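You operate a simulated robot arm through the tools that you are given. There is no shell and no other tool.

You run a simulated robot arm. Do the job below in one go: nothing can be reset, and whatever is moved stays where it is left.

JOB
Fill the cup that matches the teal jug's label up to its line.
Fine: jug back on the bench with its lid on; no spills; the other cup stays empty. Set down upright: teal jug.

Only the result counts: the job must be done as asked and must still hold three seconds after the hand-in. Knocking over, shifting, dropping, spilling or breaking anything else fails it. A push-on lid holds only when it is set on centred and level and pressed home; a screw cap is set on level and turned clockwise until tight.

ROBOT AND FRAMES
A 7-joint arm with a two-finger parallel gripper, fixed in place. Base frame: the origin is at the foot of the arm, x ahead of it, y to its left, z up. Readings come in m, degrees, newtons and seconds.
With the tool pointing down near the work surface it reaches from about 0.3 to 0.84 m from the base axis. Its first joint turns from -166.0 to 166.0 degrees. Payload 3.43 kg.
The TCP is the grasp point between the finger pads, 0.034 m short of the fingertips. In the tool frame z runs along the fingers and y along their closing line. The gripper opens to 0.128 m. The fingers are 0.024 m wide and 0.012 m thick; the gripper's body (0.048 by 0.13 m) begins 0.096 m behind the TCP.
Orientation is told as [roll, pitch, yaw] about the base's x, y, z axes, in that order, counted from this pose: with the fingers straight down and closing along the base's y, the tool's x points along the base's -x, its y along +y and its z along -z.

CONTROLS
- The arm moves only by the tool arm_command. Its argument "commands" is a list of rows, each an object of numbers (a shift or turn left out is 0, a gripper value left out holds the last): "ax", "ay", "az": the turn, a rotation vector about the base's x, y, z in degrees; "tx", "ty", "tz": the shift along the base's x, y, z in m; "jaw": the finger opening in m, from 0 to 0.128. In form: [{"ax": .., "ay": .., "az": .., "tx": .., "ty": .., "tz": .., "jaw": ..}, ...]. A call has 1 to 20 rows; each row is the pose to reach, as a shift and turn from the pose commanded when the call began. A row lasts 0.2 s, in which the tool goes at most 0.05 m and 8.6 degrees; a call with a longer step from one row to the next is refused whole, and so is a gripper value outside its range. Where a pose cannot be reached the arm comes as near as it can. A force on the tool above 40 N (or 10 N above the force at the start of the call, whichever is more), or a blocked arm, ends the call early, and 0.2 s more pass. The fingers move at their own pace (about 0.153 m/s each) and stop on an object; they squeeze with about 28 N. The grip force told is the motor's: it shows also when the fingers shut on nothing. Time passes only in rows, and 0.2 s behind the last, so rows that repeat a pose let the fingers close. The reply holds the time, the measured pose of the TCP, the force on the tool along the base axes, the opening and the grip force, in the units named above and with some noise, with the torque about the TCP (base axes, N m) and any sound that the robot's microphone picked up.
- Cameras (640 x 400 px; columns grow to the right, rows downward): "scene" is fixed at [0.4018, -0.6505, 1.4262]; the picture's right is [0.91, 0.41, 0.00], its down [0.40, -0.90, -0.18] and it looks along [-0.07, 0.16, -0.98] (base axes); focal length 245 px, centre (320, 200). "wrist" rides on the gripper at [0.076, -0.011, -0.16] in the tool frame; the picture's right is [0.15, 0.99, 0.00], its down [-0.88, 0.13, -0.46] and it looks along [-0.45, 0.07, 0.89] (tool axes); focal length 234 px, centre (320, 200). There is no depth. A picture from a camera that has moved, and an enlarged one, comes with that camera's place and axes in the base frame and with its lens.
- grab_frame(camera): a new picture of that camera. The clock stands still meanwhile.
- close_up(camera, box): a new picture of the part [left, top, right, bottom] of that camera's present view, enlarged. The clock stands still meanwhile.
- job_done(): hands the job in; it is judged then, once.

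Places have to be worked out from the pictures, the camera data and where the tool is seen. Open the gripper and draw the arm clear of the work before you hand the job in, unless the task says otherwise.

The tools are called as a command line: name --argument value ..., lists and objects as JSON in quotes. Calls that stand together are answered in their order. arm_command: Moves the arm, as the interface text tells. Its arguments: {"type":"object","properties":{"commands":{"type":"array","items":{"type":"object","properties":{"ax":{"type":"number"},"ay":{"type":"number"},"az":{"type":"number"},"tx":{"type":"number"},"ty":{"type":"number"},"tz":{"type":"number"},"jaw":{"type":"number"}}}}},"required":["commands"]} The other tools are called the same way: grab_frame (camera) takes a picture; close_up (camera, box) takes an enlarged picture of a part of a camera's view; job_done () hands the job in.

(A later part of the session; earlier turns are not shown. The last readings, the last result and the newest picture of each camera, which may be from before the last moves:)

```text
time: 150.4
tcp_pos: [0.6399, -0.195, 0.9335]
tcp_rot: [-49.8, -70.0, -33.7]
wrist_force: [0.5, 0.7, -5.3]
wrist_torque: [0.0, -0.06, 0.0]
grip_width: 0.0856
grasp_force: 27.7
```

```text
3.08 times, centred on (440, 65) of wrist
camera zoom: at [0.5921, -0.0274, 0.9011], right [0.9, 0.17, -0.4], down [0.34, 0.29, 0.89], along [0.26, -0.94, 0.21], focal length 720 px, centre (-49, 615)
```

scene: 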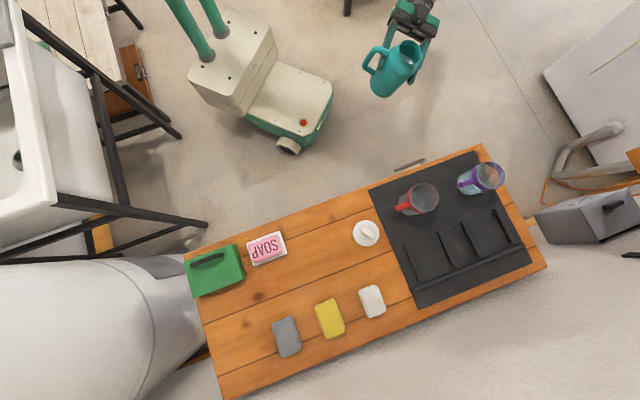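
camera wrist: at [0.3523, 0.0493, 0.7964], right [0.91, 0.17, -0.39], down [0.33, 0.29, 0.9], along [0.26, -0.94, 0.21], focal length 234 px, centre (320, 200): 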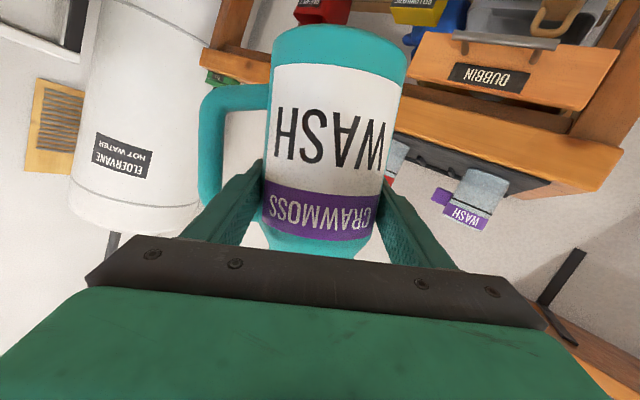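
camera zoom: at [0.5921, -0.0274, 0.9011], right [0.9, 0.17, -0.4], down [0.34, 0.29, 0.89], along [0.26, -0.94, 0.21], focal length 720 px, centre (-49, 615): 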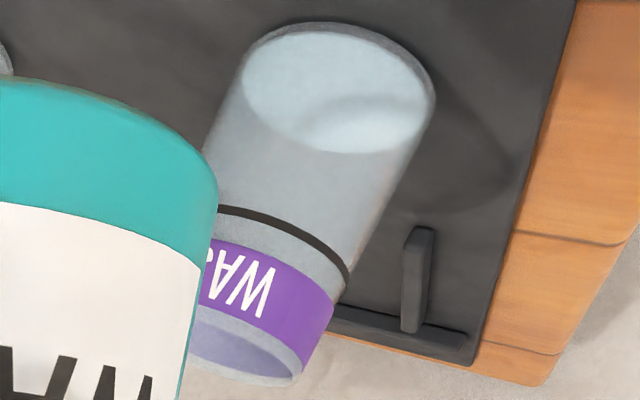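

The liquid surface itself doesn't show in the pictures, but by the stream's end the level is about 4 mm (±2.5) below the line; the load loss (≈215 mL) agrees. For the final top-up I'll pour nearer the cup's camera-side wall so the stream's end stays visible right up to the line. First I move back over the cup.

arm_command --commands '[{"tx": 0.0008, "ty": -0.006}, {"tx": 0.0025, "ty": -0.02}, {"tx": 0.005, "ty": -0.04}, {"tx": 0.0075, "ty": -0.062}, {"tx": 0.01, "ty": -0.082}, {"tx": 0.012, "ty": -0.098}, {"tx": 0.0128, "ty": -0.106}, {"tx": 0.0128, "ty": -0.106}]'

arm_command --commands '[{"ax": -0.43, "ay": 3.0, "tz": -0.003}, {"ax": -1.08, "ay": 7.5, "tz": -0.007}, {"ax": -1.8, "ay": 12.5, "tz": -0.013}, {"ax": -2.5, "ay": 17.5, "tz": -0.019}, {"ax": -3.2, "ay": 22.5, "tz": -0.026}, {"ax": -3.95, "ay": 27.5, "tz": -0.033}, {"ax": -4.67, "ay": 32.5, "tz": -0.04}, {"ax": -5.35, "ay": 37.5, "tz": -0.046}, {"ax": -5.9, "ay": 41.5, "tz": -0.05}, {"ax": -6.3, "ay": 44.0, "tz": -0.05}, {"ax": -6.47, "ay": 45.0, "tz": -0.05}, {"ax": -6.47, "ay": 45.0, "tz": -0.05}]'

close_up --camera "wrist" --box '[390, 130, 560, 280]'

close_up --camera "scene" --box '[430, 120, 540, 210]'

```text
time: 152.2
tcp_pos: [0.6514, -0.3024, 0.9341]
tcp_rot: [-49.9, -70.0, -33.7]
wrist_force: [0.5, 0.6, -6.0]
wrist_torque: [0.03, -0.07, -0.01]
grip_width: 0.0857
grasp_force: 27.8
```

```text
time: 154.8
tcp_pos: [0.6528, -0.3018, 0.885]
tcp_rot: [-82.5, -28.5, -6.9]
wrist_force: [0.2, 0.4, -5.1]
wrist_torque: [0.0, -0.1, 0.0]
grip_width: 0.0857
grasp_force: 27.9
```

```text
2.67 times, centred on (475, 205) of wrist
camera zoom: at [0.5885, -0.1367, 0.8759], right [0.35, 0.09, -0.93], down [0.86, 0.37, 0.36], along [0.37, -0.93, 0.06], focal length 624 px, centre (-93, 187)
```

zoom: 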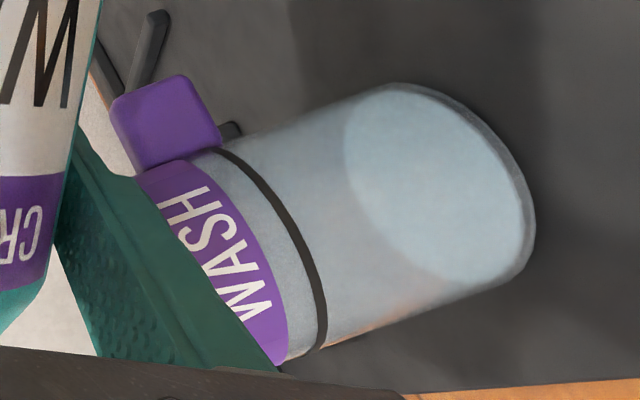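

```text
4.44 times, centred on (485, 165) of scene
camera zoom: at [0.4018, -0.6505, 1.4262], right [0.91, 0.41, 0.0], down [0.4, -0.9, -0.18], along [-0.07, 0.16, -0.98], focal length 1088 px, centre (-413, 356)
```

zoom: 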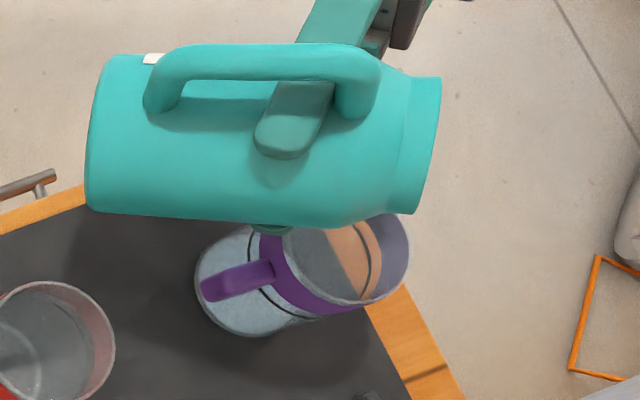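

Positioned nearer the camera-side wall at 60.5°, with no flow. I'll approach 63.3° and then go up in 0.3° steps with pictures.

arm_command --commands '[{"ax": -0.14, "ay": 1.0}, {"ax": -0.29, "ay": 2.0}, {"ax": -0.36, "ay": 2.5}, {"ax": -0.4, "ay": 2.8}, {"ax": -0.4, "ay": 2.8}]'

arm_command --commands '[{"ax": -0.04, "ay": 0.3}, {"ax": -0.085, "ay": 0.6}]'

close_up --camera "wrist" --box '[390, 150, 560, 270]'

close_up --camera "wrist" --box '[420, 180, 500, 240]'

```text
time: 156.0
tcp_pos: [0.6518, -0.3018, 0.8836]
tcp_rot: [-83.4, -25.7, -6.5]
wrist_force: [-0.7, -0.5, -5.4]
wrist_torque: [-0.01, -0.11, 0.0]
grip_width: 0.0858
grasp_force: 27.7
```

```text
time: 156.6
tcp_pos: [0.6516, -0.3025, 0.8842]
tcp_rot: [-83.6, -25.2, -6.4]
wrist_force: [-0.6, 0.2, -5.0]
wrist_torque: [-0.01, -0.1, 0.04]
grip_width: 0.0857
grasp_force: 28.1
```

```text
3.33 times, centred on (475, 210) of wrist
camera zoom: at [0.5879, -0.1371, 0.8779], right [0.3, 0.08, -0.95], down [0.88, 0.37, 0.3], along [0.38, -0.93, 0.04], focal length 781 px, centre (-197, 167)
```

zoom: 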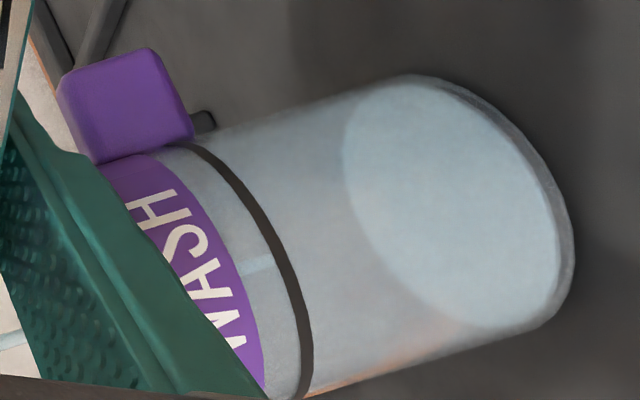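

```text
6.67 times, centred on (460, 210) of wrist
camera zoom: at [0.5879, -0.1371, 0.8779], right [0.3, 0.08, -0.95], down [0.88, 0.37, 0.3], along [0.38, -0.93, 0.04], focal length 1561 px, centre (-613, 133)
```

zoom: 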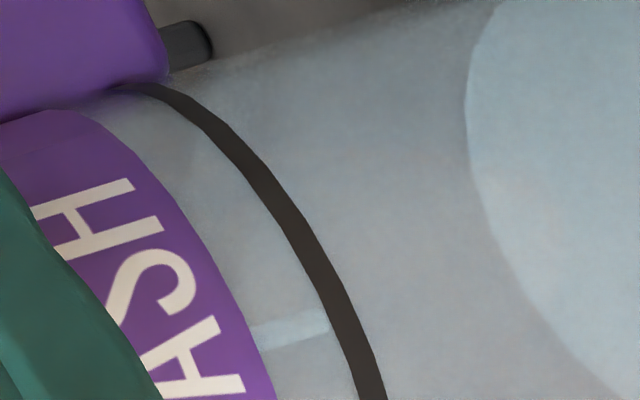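

Now the stream's end is clearly visible between the band and the line: about 5 mm below line level, and still flowing. I'll hold briefly and look again.

arm_command --commands '[{"tz": 0.0}, {"tz": 0.0}]'

close_up --camera "wrist" --box '[420, 180, 500, 240]'

arm_command --commands '[{"tz": 0.0}, {"tz": 0.0}, {"tz": 0.0}]'

close_up --camera "wrist" --box '[420, 180, 500, 240]'

```text
time: 157.2
tcp_pos: [0.6518, -0.303, 0.885]
tcp_rot: [-83.6, -25.3, -6.5]
wrist_force: [-0.2, 0.0, -5.8]
wrist_torque: [-0.02, -0.11, 0.0]
grip_width: 0.0858
grasp_force: 28.0
```

```text
6.67 times, centred on (460, 210) of wrist
camera zoom: at [0.5879, -0.1371, 0.8779], right [0.3, 0.08, -0.95], down [0.88, 0.37, 0.3], along [0.38, -0.93, 0.04], focal length 1561 px, centre (-613, 133)
```

zoom: 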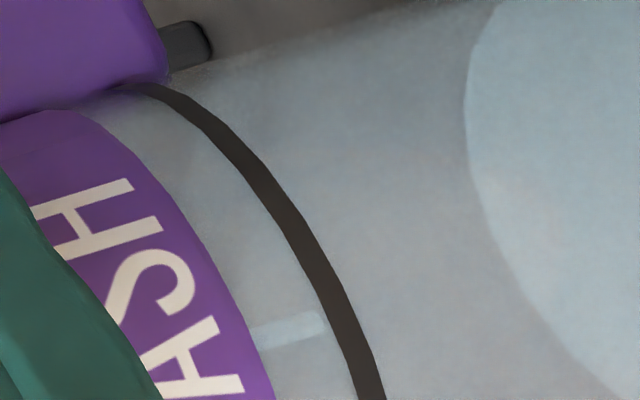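

```text
time: 158.0
tcp_pos: [0.6525, -0.302, 0.8838]
tcp_rot: [-83.5, -25.2, -6.4]
wrist_force: [0.0, -0.4, -5.7]
wrist_torque: [0.03, -0.12, -0.03]
grip_width: 0.0855
grasp_force: 27.4
```

```text
6.67 times, centred on (460, 210) of wrist
camera zoom: at [0.5879, -0.1371, 0.8779], right [0.3, 0.08, -0.95], down [0.88, 0.37, 0.3], along [0.38, -0.93, 0.04], focal length 1561 px, centre (-613, 133)
```

zoom: 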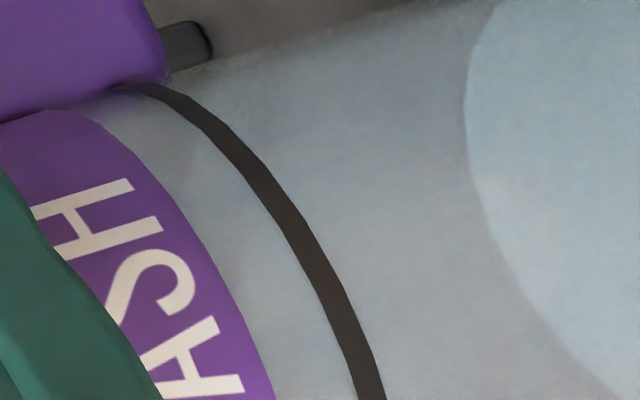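

The end moved up slightly and the flow has stopped, leaving the level about 3.5–4 mm below the line. I'll tilt another 0.4° and watch.

arm_command --commands '[{"ax": -0.03, "ay": 0.2}, {"ax": -0.06, "ay": 0.4}]'

close_up --camera "wrist" --box '[420, 180, 500, 240]'

arm_command --commands '[{"tz": 0.0}, {"tz": 0.0}]'

close_up --camera "wrist" --box '[420, 180, 500, 240]'

```text
time: 158.6
tcp_pos: [0.6518, -0.3026, 0.8849]
tcp_rot: [-83.7, -24.8, -6.4]
wrist_force: [0.1, 0.3, -4.0]
wrist_torque: [0.01, -0.1, 0.0]
grip_width: 0.0858
grasp_force: 27.8
```

```text
6.67 times, centred on (460, 210) of wrist
camera zoom: at [0.5877, -0.1368, 0.8783], right [0.29, 0.08, -0.95], down [0.88, 0.37, 0.3], along [0.38, -0.93, 0.04], focal length 1561 px, centre (-613, 133)
```

zoom: 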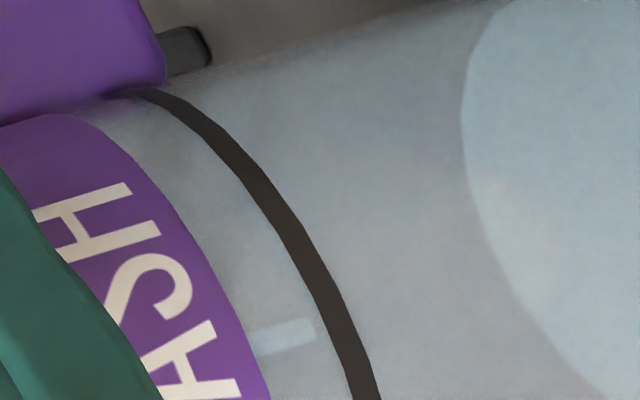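

```text
time: 159.2
tcp_pos: [0.652, -0.302, 0.8847]
tcp_rot: [-83.7, -24.8, -6.4]
wrist_force: [0.3, -0.2, -4.5]
wrist_torque: [0.01, -0.1, -0.02]
grip_width: 0.0855
grasp_force: 28.4
```

```text
6.67 times, centred on (460, 210) of wrist
camera zoom: at [0.5876, -0.1368, 0.8782], right [0.29, 0.08, -0.95], down [0.88, 0.37, 0.3], along [0.38, -0.93, 0.04], focal length 1561 px, centre (-613, 133)
```

zoom: 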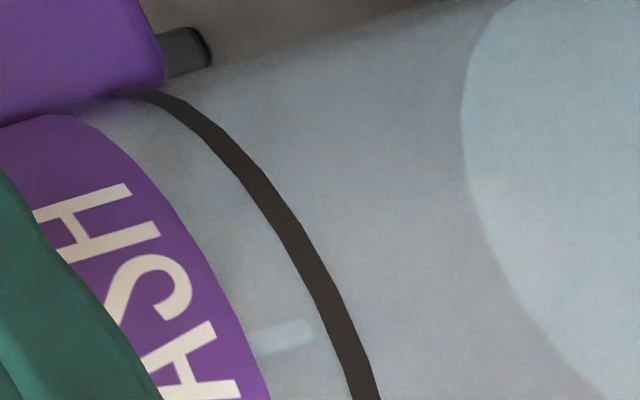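

The end is now about 3.5 mm below line level by my geometry. For the next 0.4° I'll also photograph from the scene camera during the flow, so I can triangulate the stream's end.

arm_command --commands '[{"ax": -0.03, "ay": 0.2}, {"ax": -0.06, "ay": 0.4}]'

close_up --camera "wrist" --box '[420, 180, 500, 240]'

close_up --camera "scene" --box '[468, 140, 518, 190]'

close_up --camera "wrist" --box '[340, 150, 520, 290]'

```text
time: 159.8
tcp_pos: [0.6533, -0.3033, 0.884]
tcp_rot: [-83.9, -24.4, -6.3]
wrist_force: [0.3, 0.6, -5.4]
wrist_torque: [0.02, -0.1, 0.01]
grip_width: 0.0859
grasp_force: 28.1
```

```text
6.67 times, centred on (460, 210) of wrist
camera zoom: at [0.5881, -0.1374, 0.8784], right [0.28, 0.08, -0.96], down [0.88, 0.37, 0.29], along [0.38, -0.93, 0.04], focal length 1561 px, centre (-613, 133)
```

zoom: 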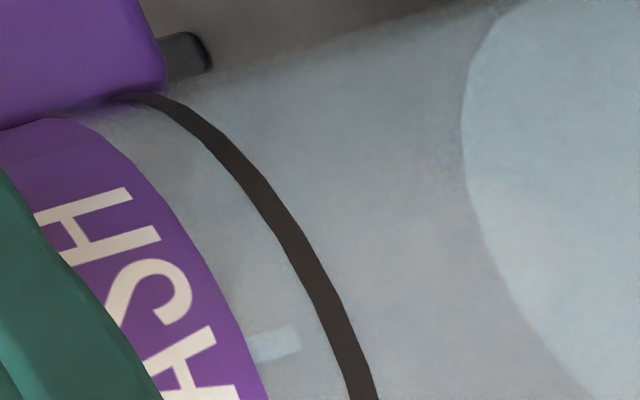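

```text
8.00 times, centred on (493, 165) of scene
camera zoom: at [0.4018, -0.6505, 1.4262], right [0.91, 0.41, 0.0], down [0.4, -0.9, -0.18], along [-0.07, 0.16, -0.98], focal length 1958 px, centre (-1064, 480)
```

zoom: 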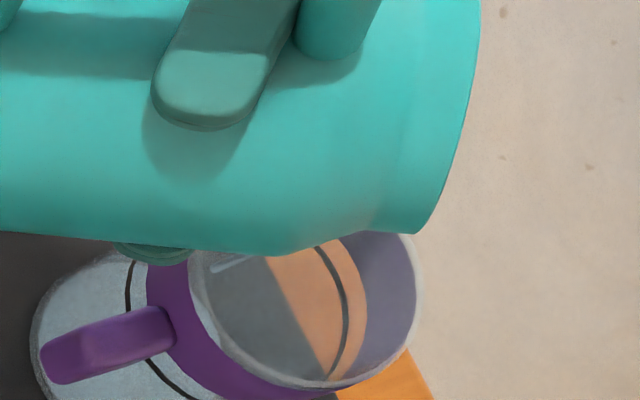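

```text
2.86 times, centred on (430, 220) of wrist
camera zoom: at [0.5881, -0.1374, 0.8784], right [0.28, 0.08, -0.96], down [0.88, 0.37, 0.29], along [0.38, -0.93, 0.04], focal length 669 px, centre (6, 143)
```

zoom: 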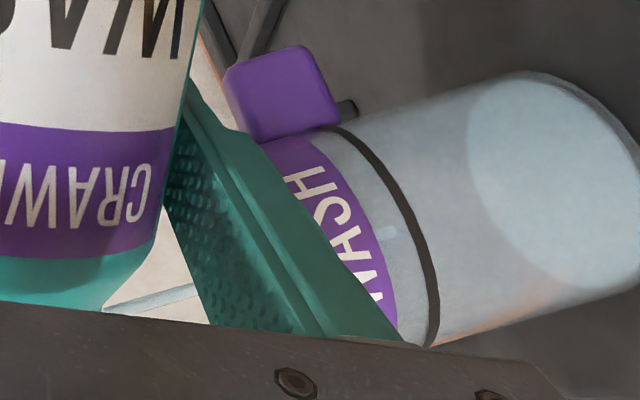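

The scene camera sees the stream's end inside the cup too; triangulating both views puts it within about 3 mm of the line. I'll hold for the flow to finish and take both pictures while it is ending.

arm_command --commands '[{"tz": 0.0}, {"tz": 0.0}]'

close_up --camera "wrist" --box '[420, 180, 500, 240]'

close_up --camera "scene" --box '[470, 160, 510, 190]'

```text
time: 160.4
tcp_pos: [0.6531, -0.3033, 0.8845]
tcp_rot: [-83.8, -24.3, -6.3]
wrist_force: [0.7, 0.0, -4.8]
wrist_torque: [-0.02, -0.09, -0.01]
grip_width: 0.0855
grasp_force: 28.0
```

```text
6.67 times, centred on (460, 210) of wrist
camera zoom: at [0.588, -0.1374, 0.8784], right [0.28, 0.08, -0.96], down [0.88, 0.37, 0.29], along [0.38, -0.93, 0.04], focal length 1561 px, centre (-613, 133)
```

zoom: 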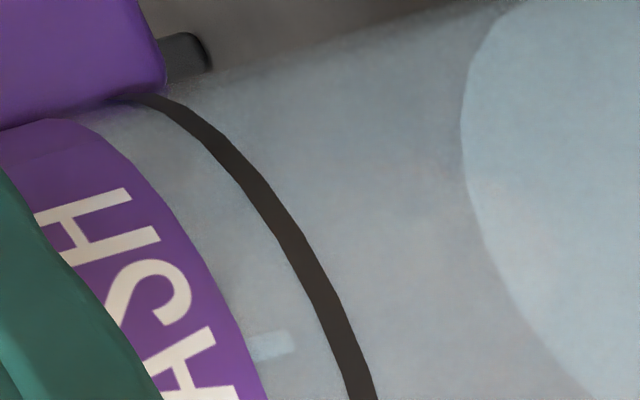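

```text
13.33 times, centred on (490, 175) of scene
camera zoom: at [0.4018, -0.6505, 1.4262], right [0.91, 0.41, 0.0], down [0.4, -0.9, -0.18], along [-0.07, 0.16, -0.98], focal length 3263 px, centre (-1947, 533)
```

zoom: 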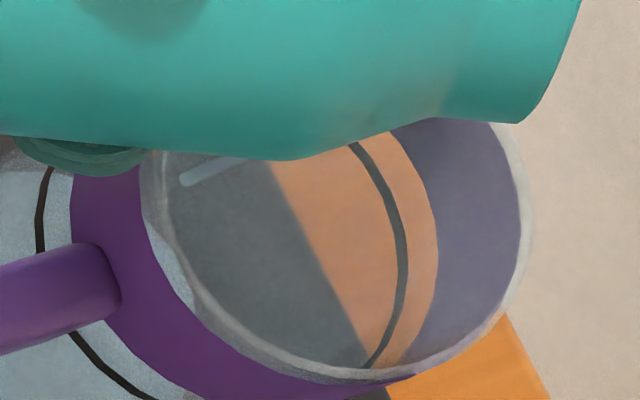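

Both views now agree on a level about 1–2 mm below the line, with the flow nearly done. One last 0.25° and a hold should bring it to the line.

arm_command --commands '[{"ax": -0.018, "ay": 0.12}, {"ax": -0.036, "ay": 0.25}]'

close_up --camera "wrist" --box '[420, 180, 500, 240]'

close_up --camera "scene" --box '[470, 160, 510, 190]'

arm_command --commands '[{"tz": 0.0}, {"tz": 0.0}, {"tz": 0.0}, {"tz": 0.0}, {"tz": 0.0}]'

close_up --camera "wrist" --box '[340, 150, 520, 290]'

```text
time: 161.0
tcp_pos: [0.6519, -0.3027, 0.8846]
tcp_rot: [-83.8, -24.2, -6.2]
wrist_force: [0.2, -0.1, -5.6]
wrist_torque: [0.01, -0.12, -0.01]
grip_width: 0.0855
grasp_force: 27.8
```

```text
6.67 times, centred on (460, 210) of wrist
camera zoom: at [0.5875, -0.1366, 0.8784], right [0.28, 0.08, -0.96], down [0.88, 0.37, 0.29], along [0.38, -0.93, 0.04], focal length 1561 px, centre (-613, 133)
```

zoom: 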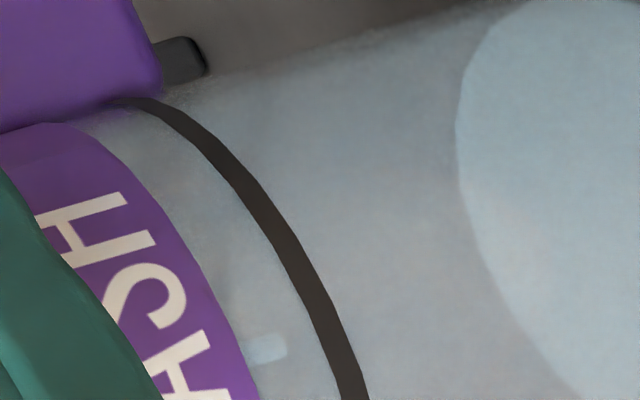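

```text
13.33 times, centred on (490, 175) of scene
camera zoom: at [0.4018, -0.6505, 1.4262], right [0.91, 0.41, 0.0], down [0.4, -0.9, -0.18], along [-0.07, 0.16, -0.98], focal length 3263 px, centre (-1947, 533)
```

zoom: 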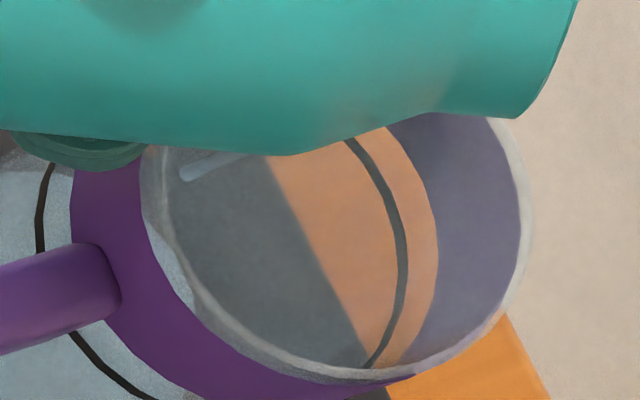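

```text
time: 162.2
tcp_pos: [0.6512, -0.3018, 0.8848]
tcp_rot: [-83.9, -24.2, -6.3]
wrist_force: [0.2, -0.1, -4.6]
wrist_torque: [0.03, -0.09, 0.02]
grip_width: 0.0856
grasp_force: 27.7
```

```text
2.86 times, centred on (430, 220) of wrist
camera zoom: at [0.5874, -0.1366, 0.8784], right [0.28, 0.08, -0.96], down [0.88, 0.37, 0.29], along [0.38, -0.93, 0.04], focal length 669 px, centre (6, 143)
```

zoom: 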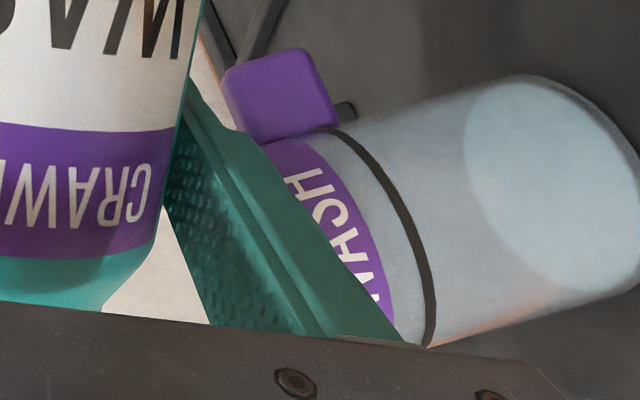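

The stream's end came to within about 1 mm of the line and the flow has stopped, so the cup is filled. Now I'll roll the jug smoothly back to upright while raising it.

arm_command --commands '[{"ax": 0.29, "ay": -2.0, "tz": 0.002}, {"ax": 0.87, "ay": -6.0, "tz": 0.008}, {"ax": 1.6, "ay": -11.0, "tz": 0.014}, {"ax": 2.32, "ay": -16.0, "tz": 0.02}, {"ax": 3.05, "ay": -21.0, "tz": 0.026}, {"ax": 3.78, "ay": -26.0, "tz": 0.033}, {"ax": 4.5, "ay": -31.0, "tz": 0.041}, {"ax": 5.23, "ay": -36.0, "tz": 0.049}, {"ax": 5.95, "ay": -41.0, "tz": 0.056}, {"ax": 6.68, "ay": -46.0, "tz": 0.061}, {"ax": 7.4, "ay": -51.0, "tz": 0.065}, {"ax": 8.13, "ay": -56.0, "tz": 0.068}, {"ax": 8.79, "ay": -60.5, "tz": 0.07}, {"ax": 9.2, "ay": -63.3, "tz": 0.07}, {"ax": 9.34, "ay": -64.32, "tz": 0.07}, {"ax": 9.34, "ay": -64.32, "tz": 0.07}]'

grab_frame --camera "wrist"

grab_frame --camera "scene"

```text
time: 165.6
tcp_pos: [0.6534, -0.302, 0.9545]
tcp_rot: [-0.2, -76.7, -81.5]
wrist_force: [-0.6, -0.2, -4.5]
wrist_torque: [-0.02, -0.03, 0.02]
grip_width: 0.0857
grasp_force: 27.9
```

```text
taken
camera wrist: at [0.6147, -0.1329, 0.9176], right [0.97, 0.18, -0.14], down [0.09, 0.26, 0.96], along [0.21, -0.95, 0.23], focal length 234 px, centre (320, 200)
```

wrist: 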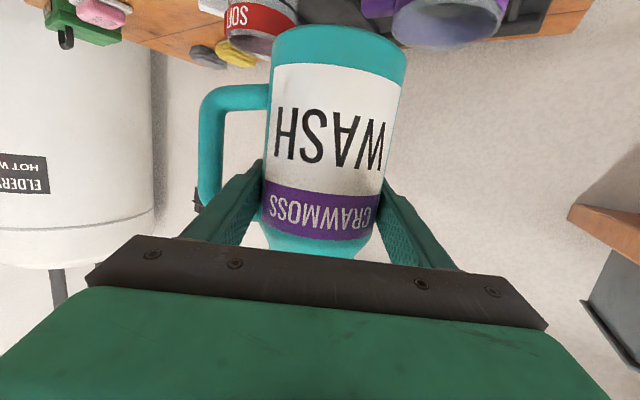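

```text
taken
```

scene: 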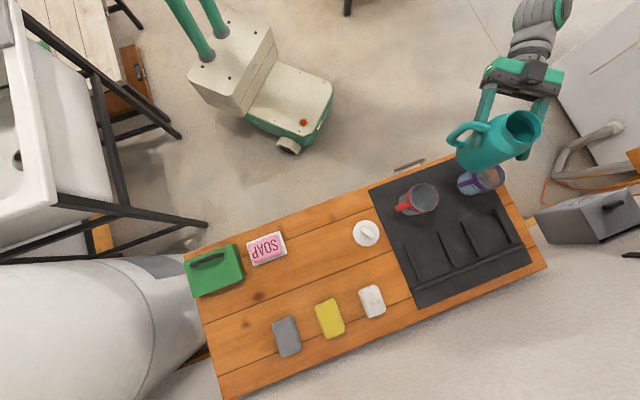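

The jug is upright again, weighing about 4.7–5 N. I'll carry it back to its original spot by the reverse route.

arm_command --commands '[{"az": -0.2, "tx": -0.0025, "ty": -0.0033}, {"az": -0.6, "tx": -0.0076, "ty": -0.01}, {"az": -1.3, "tx": -0.0165, "ty": -0.0217}, {"az": -2.2, "tx": -0.0279, "ty": -0.0368}, {"az": -3.3, "tx": -0.0418, "ty": -0.0551}, {"az": -4.4, "tx": -0.0557, "ty": -0.0735}, {"az": -5.6, "tx": -0.071, "ty": -0.0936}, {"az": -6.8, "tx": -0.0862, "ty": -0.1136}, {"az": -8.0, "tx": -0.1014, "ty": -0.1337}, {"az": -9.2, "tx": -0.1166, "ty": -0.1537}, {"az": -10.4, "tx": -0.1318, "ty": -0.1738}, {"az": -11.6, "tx": -0.147, "ty": -0.1938}, {"az": -12.8, "tx": -0.1622, "ty": -0.2139}, {"az": -14.0, "tx": -0.1774, "ty": -0.2339}, {"az": -15.2, "tx": -0.1926, "ty": -0.254}, {"az": -16.4, "tx": -0.2078, "ty": -0.274}, {"az": -17.6, "tx": -0.223, "ty": -0.2941}, {"az": -18.6, "tx": -0.2357, "ty": -0.3108}, {"az": -19.4, "tx": -0.2458, "ty": -0.3242}, {"az": -20.0, "tx": -0.2534, "ty": -0.3342}]'

grab_frame --camera "scene"

close_up --camera "scene" --box '[450, 140, 530, 210]'

```text
time: 169.8
tcp_pos: [0.4012, -0.6385, 0.9545]
tcp_rot: [-0.5, -76.8, -101.2]
wrist_force: [0.1, 1.0, -5.4]
wrist_torque: [0.03, -0.02, 0.03]
grip_width: 0.0857
grasp_force: 28.4
```

```text
taken
```

scene: 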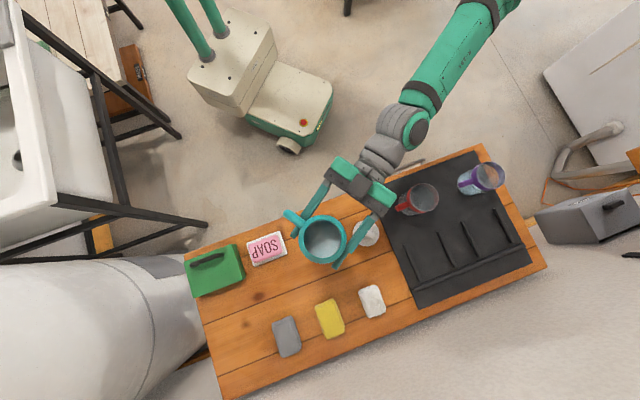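

```text
5.71 times, centred on (490, 175) of scene
camera zoom: at [0.4018, -0.6505, 1.4262], right [0.91, 0.41, 0.0], down [0.4, -0.9, -0.18], along [-0.07, 0.16, -0.98], focal length 1398 px, centre (-651, 343)
```

zoom: 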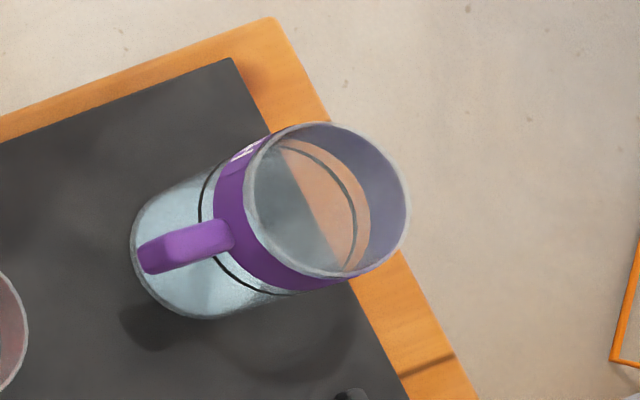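

The jug is back above its spot. I'll lower it, slowing near the bench.

arm_command --commands '[{"tz": -0.004}, {"tz": -0.012}, {"tz": -0.022}, {"tz": -0.034}, {"tz": -0.046}, {"tz": -0.058}, {"tz": -0.07}, {"tz": -0.082}, {"tz": -0.094}, {"tz": -0.105}, {"tz": -0.115}, {"tz": -0.123}, {"tz": -0.129}, {"tz": -0.133}, {"tz": -0.135}, {"tz": -0.135}]'

arm_command --commands '[{"tz": -0.001}, {"tz": -0.002}, {"tz": -0.003}, {"tz": -0.003}]'

close_up --camera "scene" --box '[270, 150, 430, 270]'

```text
time: 173.2
tcp_pos: [0.3978, -0.636, 0.8191]
tcp_rot: [-0.4, -76.7, -101.4]
wrist_force: [-0.1, 0.3, -5.4]
wrist_torque: [-0.03, -0.07, 0.0]
grip_width: 0.0855
grasp_force: 27.6
```

```text
time: 174.2
tcp_pos: [0.3989, -0.6374, 0.8166]
tcp_rot: [-0.3, -76.8, -101.4]
wrist_force: [-0.1, -0.7, -4.4]
wrist_torque: [0.01, -0.02, -0.02]
grip_width: 0.0859
grasp_force: 28.3
```

```text
3.33 times, centred on (350, 210) of scene
camera zoom: at [0.4018, -0.6505, 1.4262], right [0.91, 0.41, 0.0], down [0.4, -0.9, -0.18], along [-0.07, 0.16, -0.98], focal length 816 px, centre (220, 167)
```

zoom: 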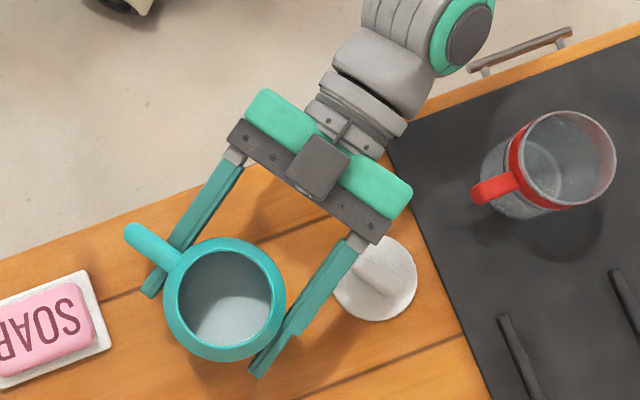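

Still carrying about 4.5–5 N at 1 mm above the expected contact. I'll lower millimetre by millimetre until the bench takes the load.

arm_command --commands '[{"tz": -0.0005}, {"tz": -0.001}, {"tz": -0.001}]'

arm_command --commands '[{"tz": -0.0005}, {"tz": -0.001}, {"tz": -0.001}]'

```text
time: 175.0
tcp_pos: [0.3997, -0.6377, 0.8159]
tcp_rot: [-0.2, -76.8, -101.5]
wrist_force: [1.4, 1.8, 2.7]
wrist_torque: [0.13, -0.29, 0.09]
grip_width: 0.086
grasp_force: 27.6
```

```text
time: 175.8
tcp_pos: [0.3975, -0.6364, 0.8156]
tcp_rot: [-0.2, -76.8, -101.5]
wrist_force: [-1.9, -0.1, 12.8]
wrist_torque: [0.2, -0.43, 0.06]
grip_width: 0.0857
grasp_force: 28.1
```

The jug is firmly on the bench. I'll relax the press by 1 mm, open to 0.103 m, lower the finger a few millimetres off the handle arm, and check.

arm_command --commands '[{"tz": 0.001}, {"tz": 0.001}, {"tz": 0.001, "jaw": 0.09}, {"tz": 0.001, "jaw": 0.095}, {"tz": 0.001, "jaw": 0.1}, {"tz": 0.001, "jaw": 0.103}, {"tz": 0.001, "jaw": 0.103}]'

arm_command --commands '[{"tz": -0.002}, {"tz": -0.005}, {"tz": -0.009}, {"tz": -0.009}]'

close_up --camera "scene" --box '[270, 150, 430, 270]'

grab_frame --camera "wrist"

```text
time: 177.4
tcp_pos: [0.3985, -0.6358, 0.8166]
tcp_rot: [-0.6, -76.7, -101.3]
wrist_force: [0.6, 0.6, -1.2]
wrist_torque: [0.0, 0.0, 0.0]
grip_width: 0.1029
grasp_force: 0.0
```

```text
time: 178.4
tcp_pos: [0.3995, -0.6369, 0.806]
tcp_rot: [-0.3, -76.7, -101.4]
wrist_force: [-0.4, 0.4, -0.4]
wrist_torque: [0.0, 0.01, 0.02]
grip_width: 0.1031
grasp_force: 0.1
```

```text
3.33 times, centred on (350, 210) of scene
camera zoom: at [0.4018, -0.6505, 1.4262], right [0.91, 0.41, 0.0], down [0.4, -0.9, -0.18], along [-0.07, 0.16, -0.98], focal length 816 px, centre (220, 167)
```

zoom: 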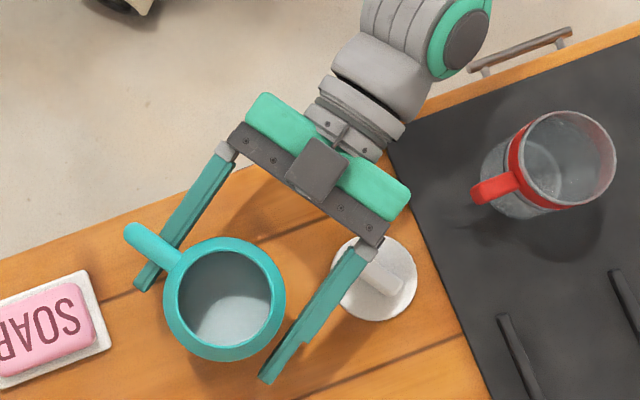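

```text
taken
camera wrist: at [0.4213, -0.465, 0.7692], right [0.98, -0.17, -0.14], down [0.18, 0.21, 0.96], along [-0.13, -0.96, 0.23], focal length 234 px, centre (320, 200)
```

wrist: 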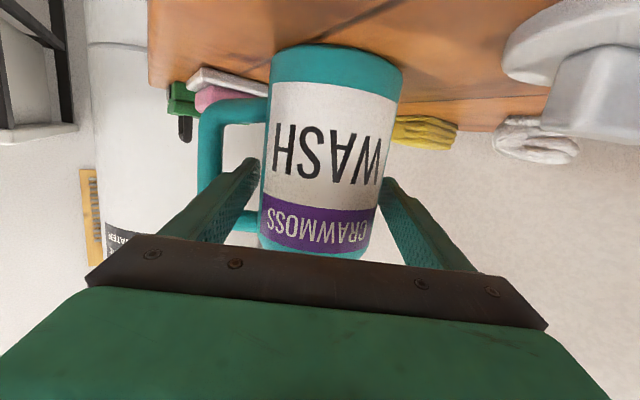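

The jug stands upright, released. I'll withdraw straight back along the tool axis, then rise.

arm_command --commands '[{"tx": 0.002, "ty": 0.0095, "tz": 0.0023}, {"tx": 0.006, "ty": 0.0285, "tz": 0.0069}, {"tx": 0.01, "ty": 0.0475, "tz": 0.0115}, {"tx": 0.014, "ty": 0.0665, "tz": 0.0161}, {"tx": 0.018, "ty": 0.0855, "tz": 0.0207}, {"tx": 0.022, "ty": 0.1045, "tz": 0.0253}, {"tx": 0.0258, "ty": 0.1235, "tz": 0.0299}, {"tx": 0.0296, "ty": 0.1429, "tz": 0.0345}, {"tx": 0.0296, "ty": 0.1429, "tz": 0.07}, {"tx": 0.0296, "ty": 0.1429, "tz": 0.11}, {"tx": 0.0296, "ty": 0.1429, "tz": 0.15}, {"tx": 0.0296, "ty": 0.1429, "tz": 0.18}, {"tx": 0.0296, "ty": 0.1429, "tz": 0.18}]'

grab_frame --camera "scene"

grab_frame --camera "wrist"

```text
time: 181.2
tcp_pos: [0.4288, -0.4916, 0.9871]
tcp_rot: [-0.4, -76.8, -101.3]
wrist_force: [-0.4, -0.3, 0.6]
wrist_torque: [0.0, -0.01, 0.02]
grip_width: 0.1032
grasp_force: 0.0
```

```text
taken
```

scene: 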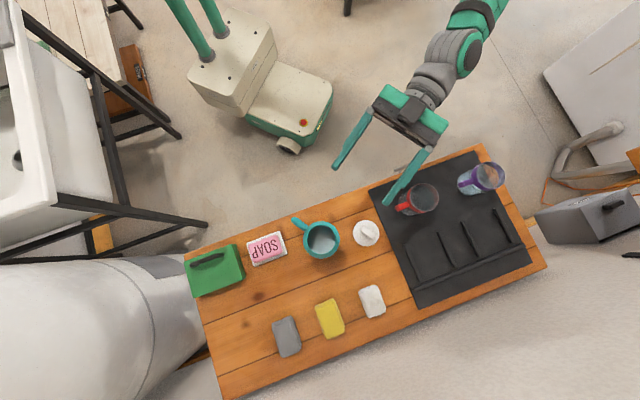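

```text
taken
camera wrist: at [0.451, -0.3208, 0.9502], right [0.98, -0.17, -0.14], down [0.18, 0.21, 0.96], along [-0.13, -0.96, 0.23], focal length 234 px, centre (320, 200)
```

wrist: 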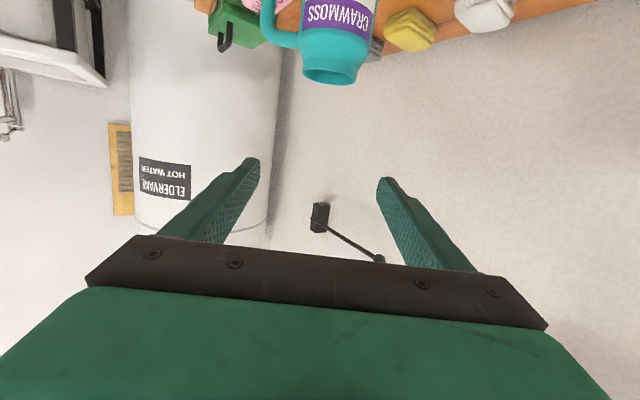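

The jug stands in place with its liquid level visible. Before closing it, I'll inspect the purple cup with the free camera from above: first bring the tool upright.

arm_command --commands '[{"ax": 7.5, "ay": -1.5, "tz": 0.005}, {"ax": 15.0, "ay": -3.0, "tz": 0.01}, {"ax": 22.5, "ay": -4.6, "tz": 0.015}, {"ax": 30.0, "ay": -6.1, "tz": 0.02}, {"ax": 37.6, "ay": -7.6, "tz": 0.025}, {"ax": 45.1, "ay": -9.1, "tz": 0.03}, {"ax": 52.6, "ay": -10.6, "tz": 0.035}, {"ax": 60.1, "ay": -12.2, "tz": 0.035}, {"ax": 67.7, "ay": -13.7, "tz": 0.035}, {"ax": 75.2, "ay": -15.2, "tz": 0.035}, {"ax": 75.2, "ay": -15.2, "tz": 0.035, "jaw": 0.128}]'

arm_command --commands '[{"az": 5.6, "tx": 0.029, "ty": 0.02}, {"az": 11.2, "tx": 0.058, "ty": 0.04}, {"az": 16.8, "tx": 0.087, "ty": 0.06}, {"az": 22.4, "tx": 0.116, "ty": 0.08}, {"az": 28, "tx": 0.145, "ty": 0.1}, {"az": 33.6, "tx": 0.174, "ty": 0.12}, {"az": 39.2, "tx": 0.203, "ty": 0.14}, {"az": 44.8, "tx": 0.232, "ty": 0.16}, {"az": 50.4, "tx": 0.26, "ty": 0.18}, {"az": 56.4, "tx": 0.286, "ty": 0.195}, {"az": 56.4, "tx": 0.286, "ty": 0.195}]'

grab_frame --camera "wrist"

```text
time: 183.8
tcp_pos: [0.4259, -0.5048, 0.9164]
tcp_rot: [-5.3, -32.3, -99.4]
wrist_force: [-0.8, 1.1, -0.2]
wrist_torque: [0.02, -0.02, 0.01]
grip_width: 0.128
grasp_force: 0.1
out of reach, approached as far as the arm can: row 5, 6, 7, 8, 9, 10, 11
stopped in row 11: the arm was blocked; the commanded pose is now the measured one
```

```text
time: 186.2
tcp_pos: [0.7154, -0.311, 0.9246]
tcp_rot: [-4.6, -32.3, -43.3]
wrist_force: [0.6, 0.7, 0.9]
wrist_torque: [0.01, -0.02, -0.01]
grip_width: 0.1278
grasp_force: 0.2
out of reach, approached as far as the arm can: row 5, 6, 7, 8
```

```text
taken
camera wrist: at [0.6058, -0.2072, 1.0185], right [0.62, 0.77, -0.15], down [0.48, -0.23, 0.85], along [0.62, -0.59, -0.51], focal length 234 px, centre (320, 200)
```

wrist: 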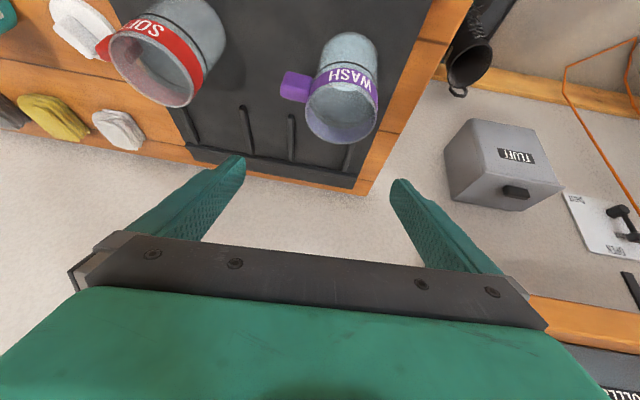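

The arm hit a limit part-way (tool still tilted 32°), but the view from here is good and nothing was touched. I'll zoom on both cups.

close_up --camera "wrist" --box '[270, 20, 410, 150]'

close_up --camera "wrist" --box '[90, 0, 240, 110]'

grab_frame --camera "scene"

```text
3.08 times, centred on (340, 85) of wrist
camera zoom: at [0.6058, -0.2072, 1.0185], right [0.62, 0.77, -0.15], down [0.48, -0.23, 0.85], along [0.62, -0.59, -0.51], focal length 720 px, centre (258, 554)
```

zoom: 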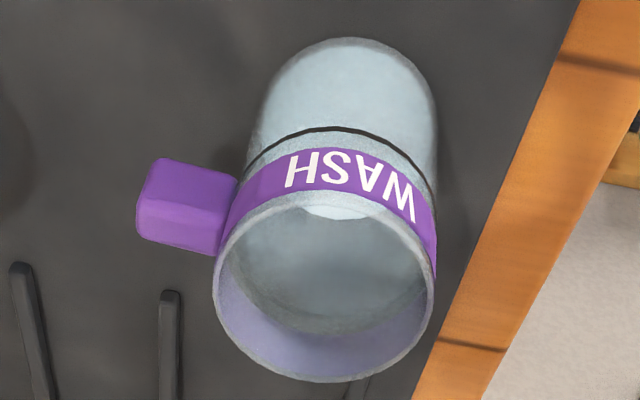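

```text
3.64 times, centred on (165, 55) of wrist
camera zoom: at [0.6058, -0.2072, 1.0185], right [0.62, 0.77, -0.15], down [0.48, -0.23, 0.85], along [0.62, -0.59, -0.51], focal length 852 px, centre (884, 727)
```

zoom: 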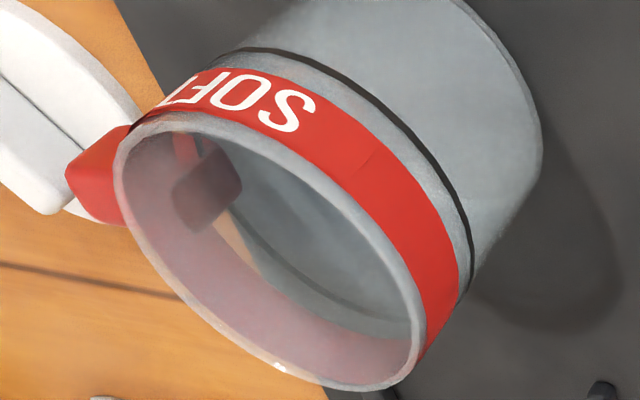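

```text
taken
```

scene: 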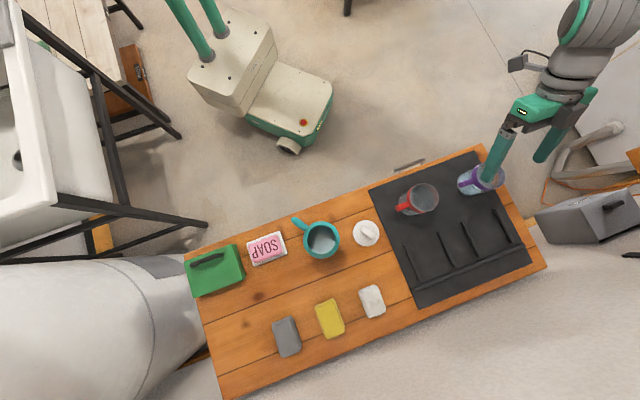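

I'll zoom further into the purple cup's mouth and wall.

close_up --camera "wrist" --box '[310, 80, 385, 150]'

close_up --camera "wrist" --box '[310, 25, 385, 95]'

```text
5.71 times, centred on (348, 115) of wrist
camera zoom: at [0.6058, -0.2072, 1.0185], right [0.62, 0.77, -0.15], down [0.48, -0.23, 0.85], along [0.62, -0.59, -0.51], focal length 1338 px, centre (163, 686)
```

zoom: 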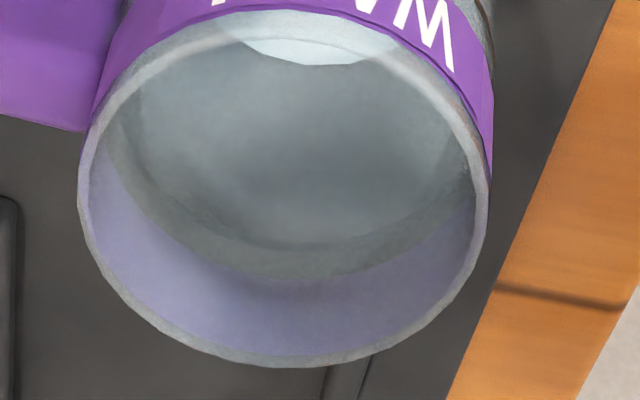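

```text
5.71 times, centred on (348, 60) of wrist
camera zoom: at [0.6058, -0.2072, 1.0185], right [0.62, 0.77, -0.15], down [0.48, -0.23, 0.85], along [0.62, -0.59, -0.51], focal length 1338 px, centre (163, 1000)
```

zoom: 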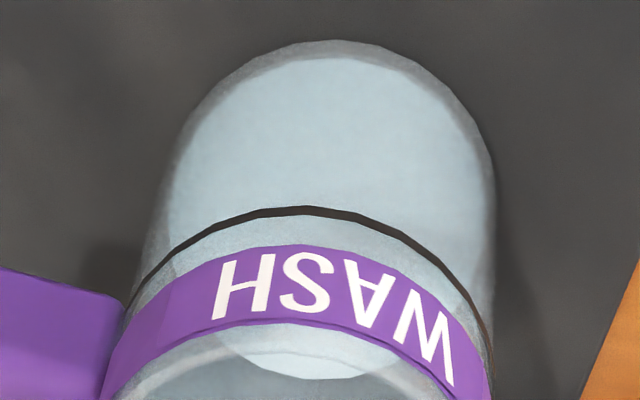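

Now the interior shows a smooth bluish surface whose back edge lies right about at the line. I'll zoom on that edge to compare it with the line's far side.

close_up --camera "wrist" --box '[320, 105, 380, 145]'

close_up --camera "wrist" --box '[305, 85, 345, 125]'

close_up --camera "wrist" --box '[130, 40, 210, 105]'

```text
10.00 times, centred on (350, 125) of wrist
camera zoom: at [0.6058, -0.2072, 1.0185], right [0.62, 0.77, -0.15], down [0.48, -0.23, 0.85], along [0.62, -0.59, -0.51], focal length 2342 px, centre (20, 950)
```

zoom: 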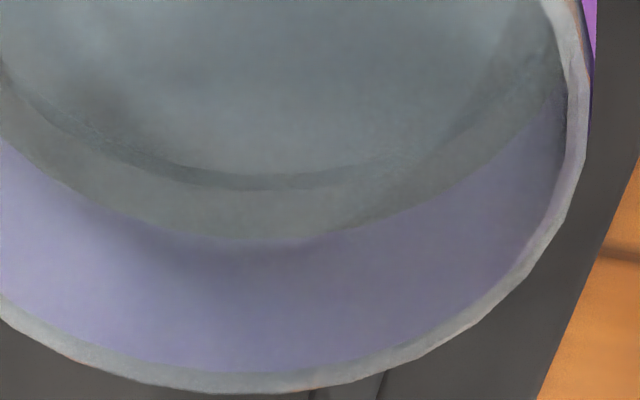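

```text
10.00 times, centred on (325, 105) of wrist
camera zoom: at [0.6058, -0.2072, 1.0185], right [0.62, 0.77, -0.15], down [0.48, -0.23, 0.85], along [0.62, -0.59, -0.51], focal length 2342 px, centre (270, 1150)
```

zoom: 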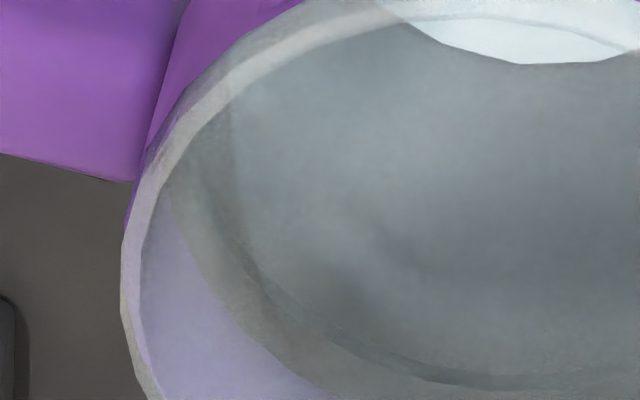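

```text
6.15 times, centred on (170, 72) of wrist
camera zoom: at [0.6058, -0.2072, 1.0185], right [0.62, 0.77, -0.15], down [0.48, -0.23, 0.85], along [0.62, -0.59, -0.51], focal length 1441 px, centre (1243, 985)
```

zoom: 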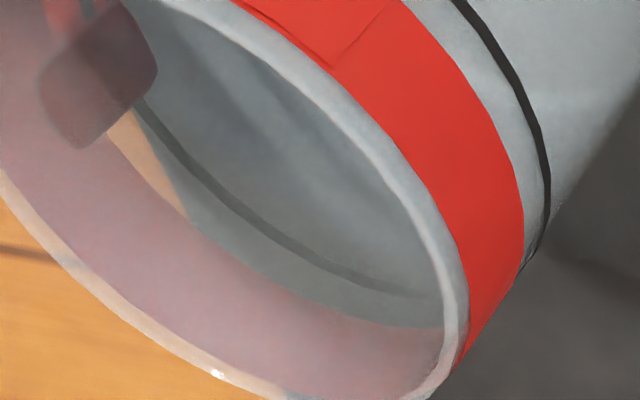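

The white disc lies on the cup's floor, and the clear liquid above it doesn't render visibly. The stream's end, the load loss (≈235 mL) and the jug's dropped level all put the cup at its line. On to the lid: I'll lift away and bring the tool upright.

arm_command --commands '[{"tx": -0.005, "ty": -0.005, "tz": 0.02}, {"tx": -0.015, "ty": -0.015, "tz": 0.045}, {"ax": 3.0, "ay": 3.2, "tx": -0.03, "ty": -0.035, "tz": 0.07}, {"ax": 6.6, "ay": 7.0, "tx": -0.05, "ty": -0.06, "tz": 0.09}, {"ax": 10.3, "ay": 10.9, "tx": -0.07, "ty": -0.085, "tz": 0.1}, {"ax": 14.0, "ay": 14.8, "tx": -0.09, "ty": -0.11, "tz": 0.105}, {"ax": 18.0, "ay": 19.0, "tx": -0.105, "ty": -0.128, "tz": 0.105}, {"ax": 21.95, "ay": 23.3, "tx": -0.115, "ty": -0.139, "tz": 0.105}, {"ax": 21.95, "ay": 23.3, "tx": -0.115, "ty": -0.139, "tz": 0.105}]'

grab_frame --camera "wrist"

grab_frame --camera "scene"

```text
time: 188.2
tcp_pos: [0.6001, -0.4507, 1.0273]
tcp_rot: [-4.7, -0.3, -43.4]
wrist_force: [0.2, 0.2, -0.2]
wrist_torque: [-0.01, -0.02, -0.01]
grip_width: 0.1279
grasp_force: 0.1
```

```text
taken
camera wrist: at [0.5428, -0.3962, 1.1873], right [0.57, 0.82, -0.08], down [0.75, -0.48, 0.45], along [0.33, -0.32, -0.89], focal length 234 px, centre (320, 200)
```

wrist: 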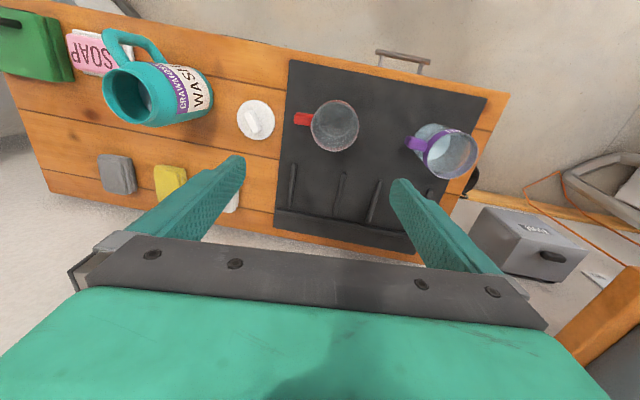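

```text
taken
```

scene: 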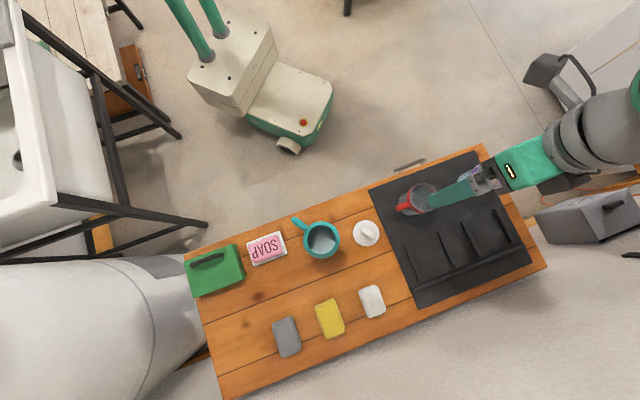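

From this steep angle I can see into both cups. I'll zoom on them.

close_up --camera "wrist" --box '[400, 115, 490, 185]'

close_up --camera "wrist" --box '[290, 90, 370, 160]'

close_up --camera "wrist" --box '[90, 40, 220, 140]'

```text
5.71 times, centred on (445, 150) of wrist
camera zoom: at [0.5428, -0.3962, 1.1873], right [0.57, 0.82, -0.08], down [0.75, -0.48, 0.45], along [0.33, -0.32, -0.89], focal length 1338 px, centre (-394, 486)
```

zoom: 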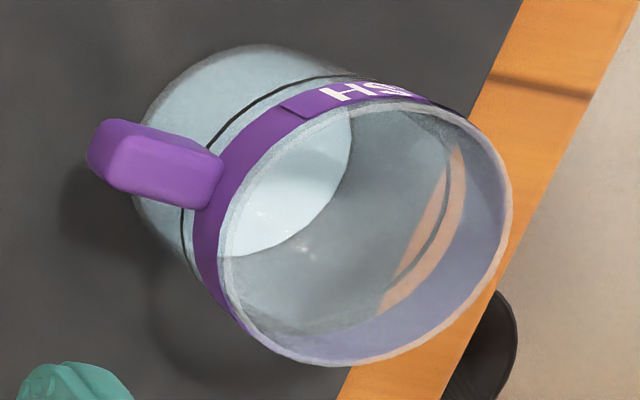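

```text
5.71 times, centred on (330, 125) of wrist
camera zoom: at [0.5428, -0.3962, 1.1873], right [0.57, 0.82, -0.08], down [0.75, -0.48, 0.45], along [0.33, -0.32, -0.89], focal length 1338 px, centre (263, 629)
```

zoom: 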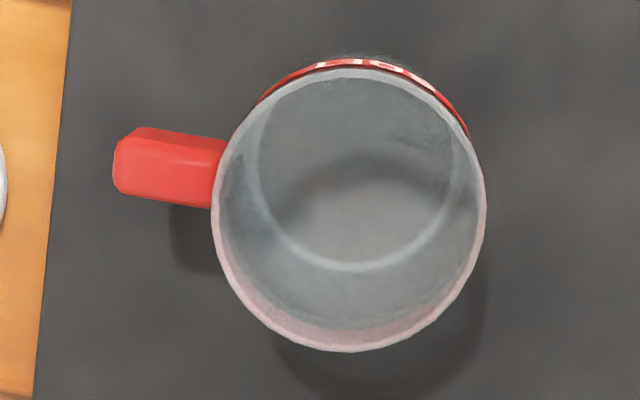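

```text
4.00 times, centred on (155, 90) of wrist
camera zoom: at [0.5428, -0.3962, 1.1873], right [0.57, 0.82, -0.08], down [0.75, -0.48, 0.45], along [0.33, -0.32, -0.89], focal length 937 px, centre (980, 640)
```

zoom: 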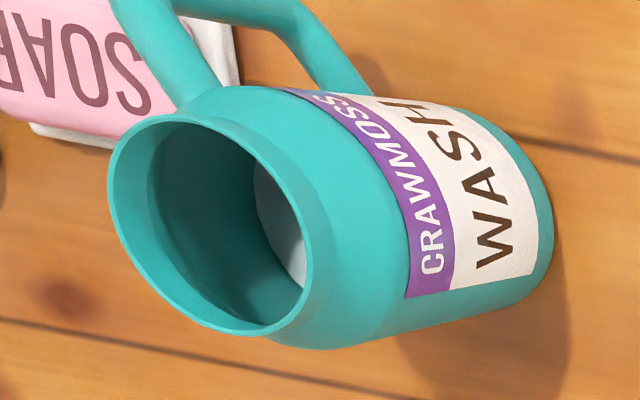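

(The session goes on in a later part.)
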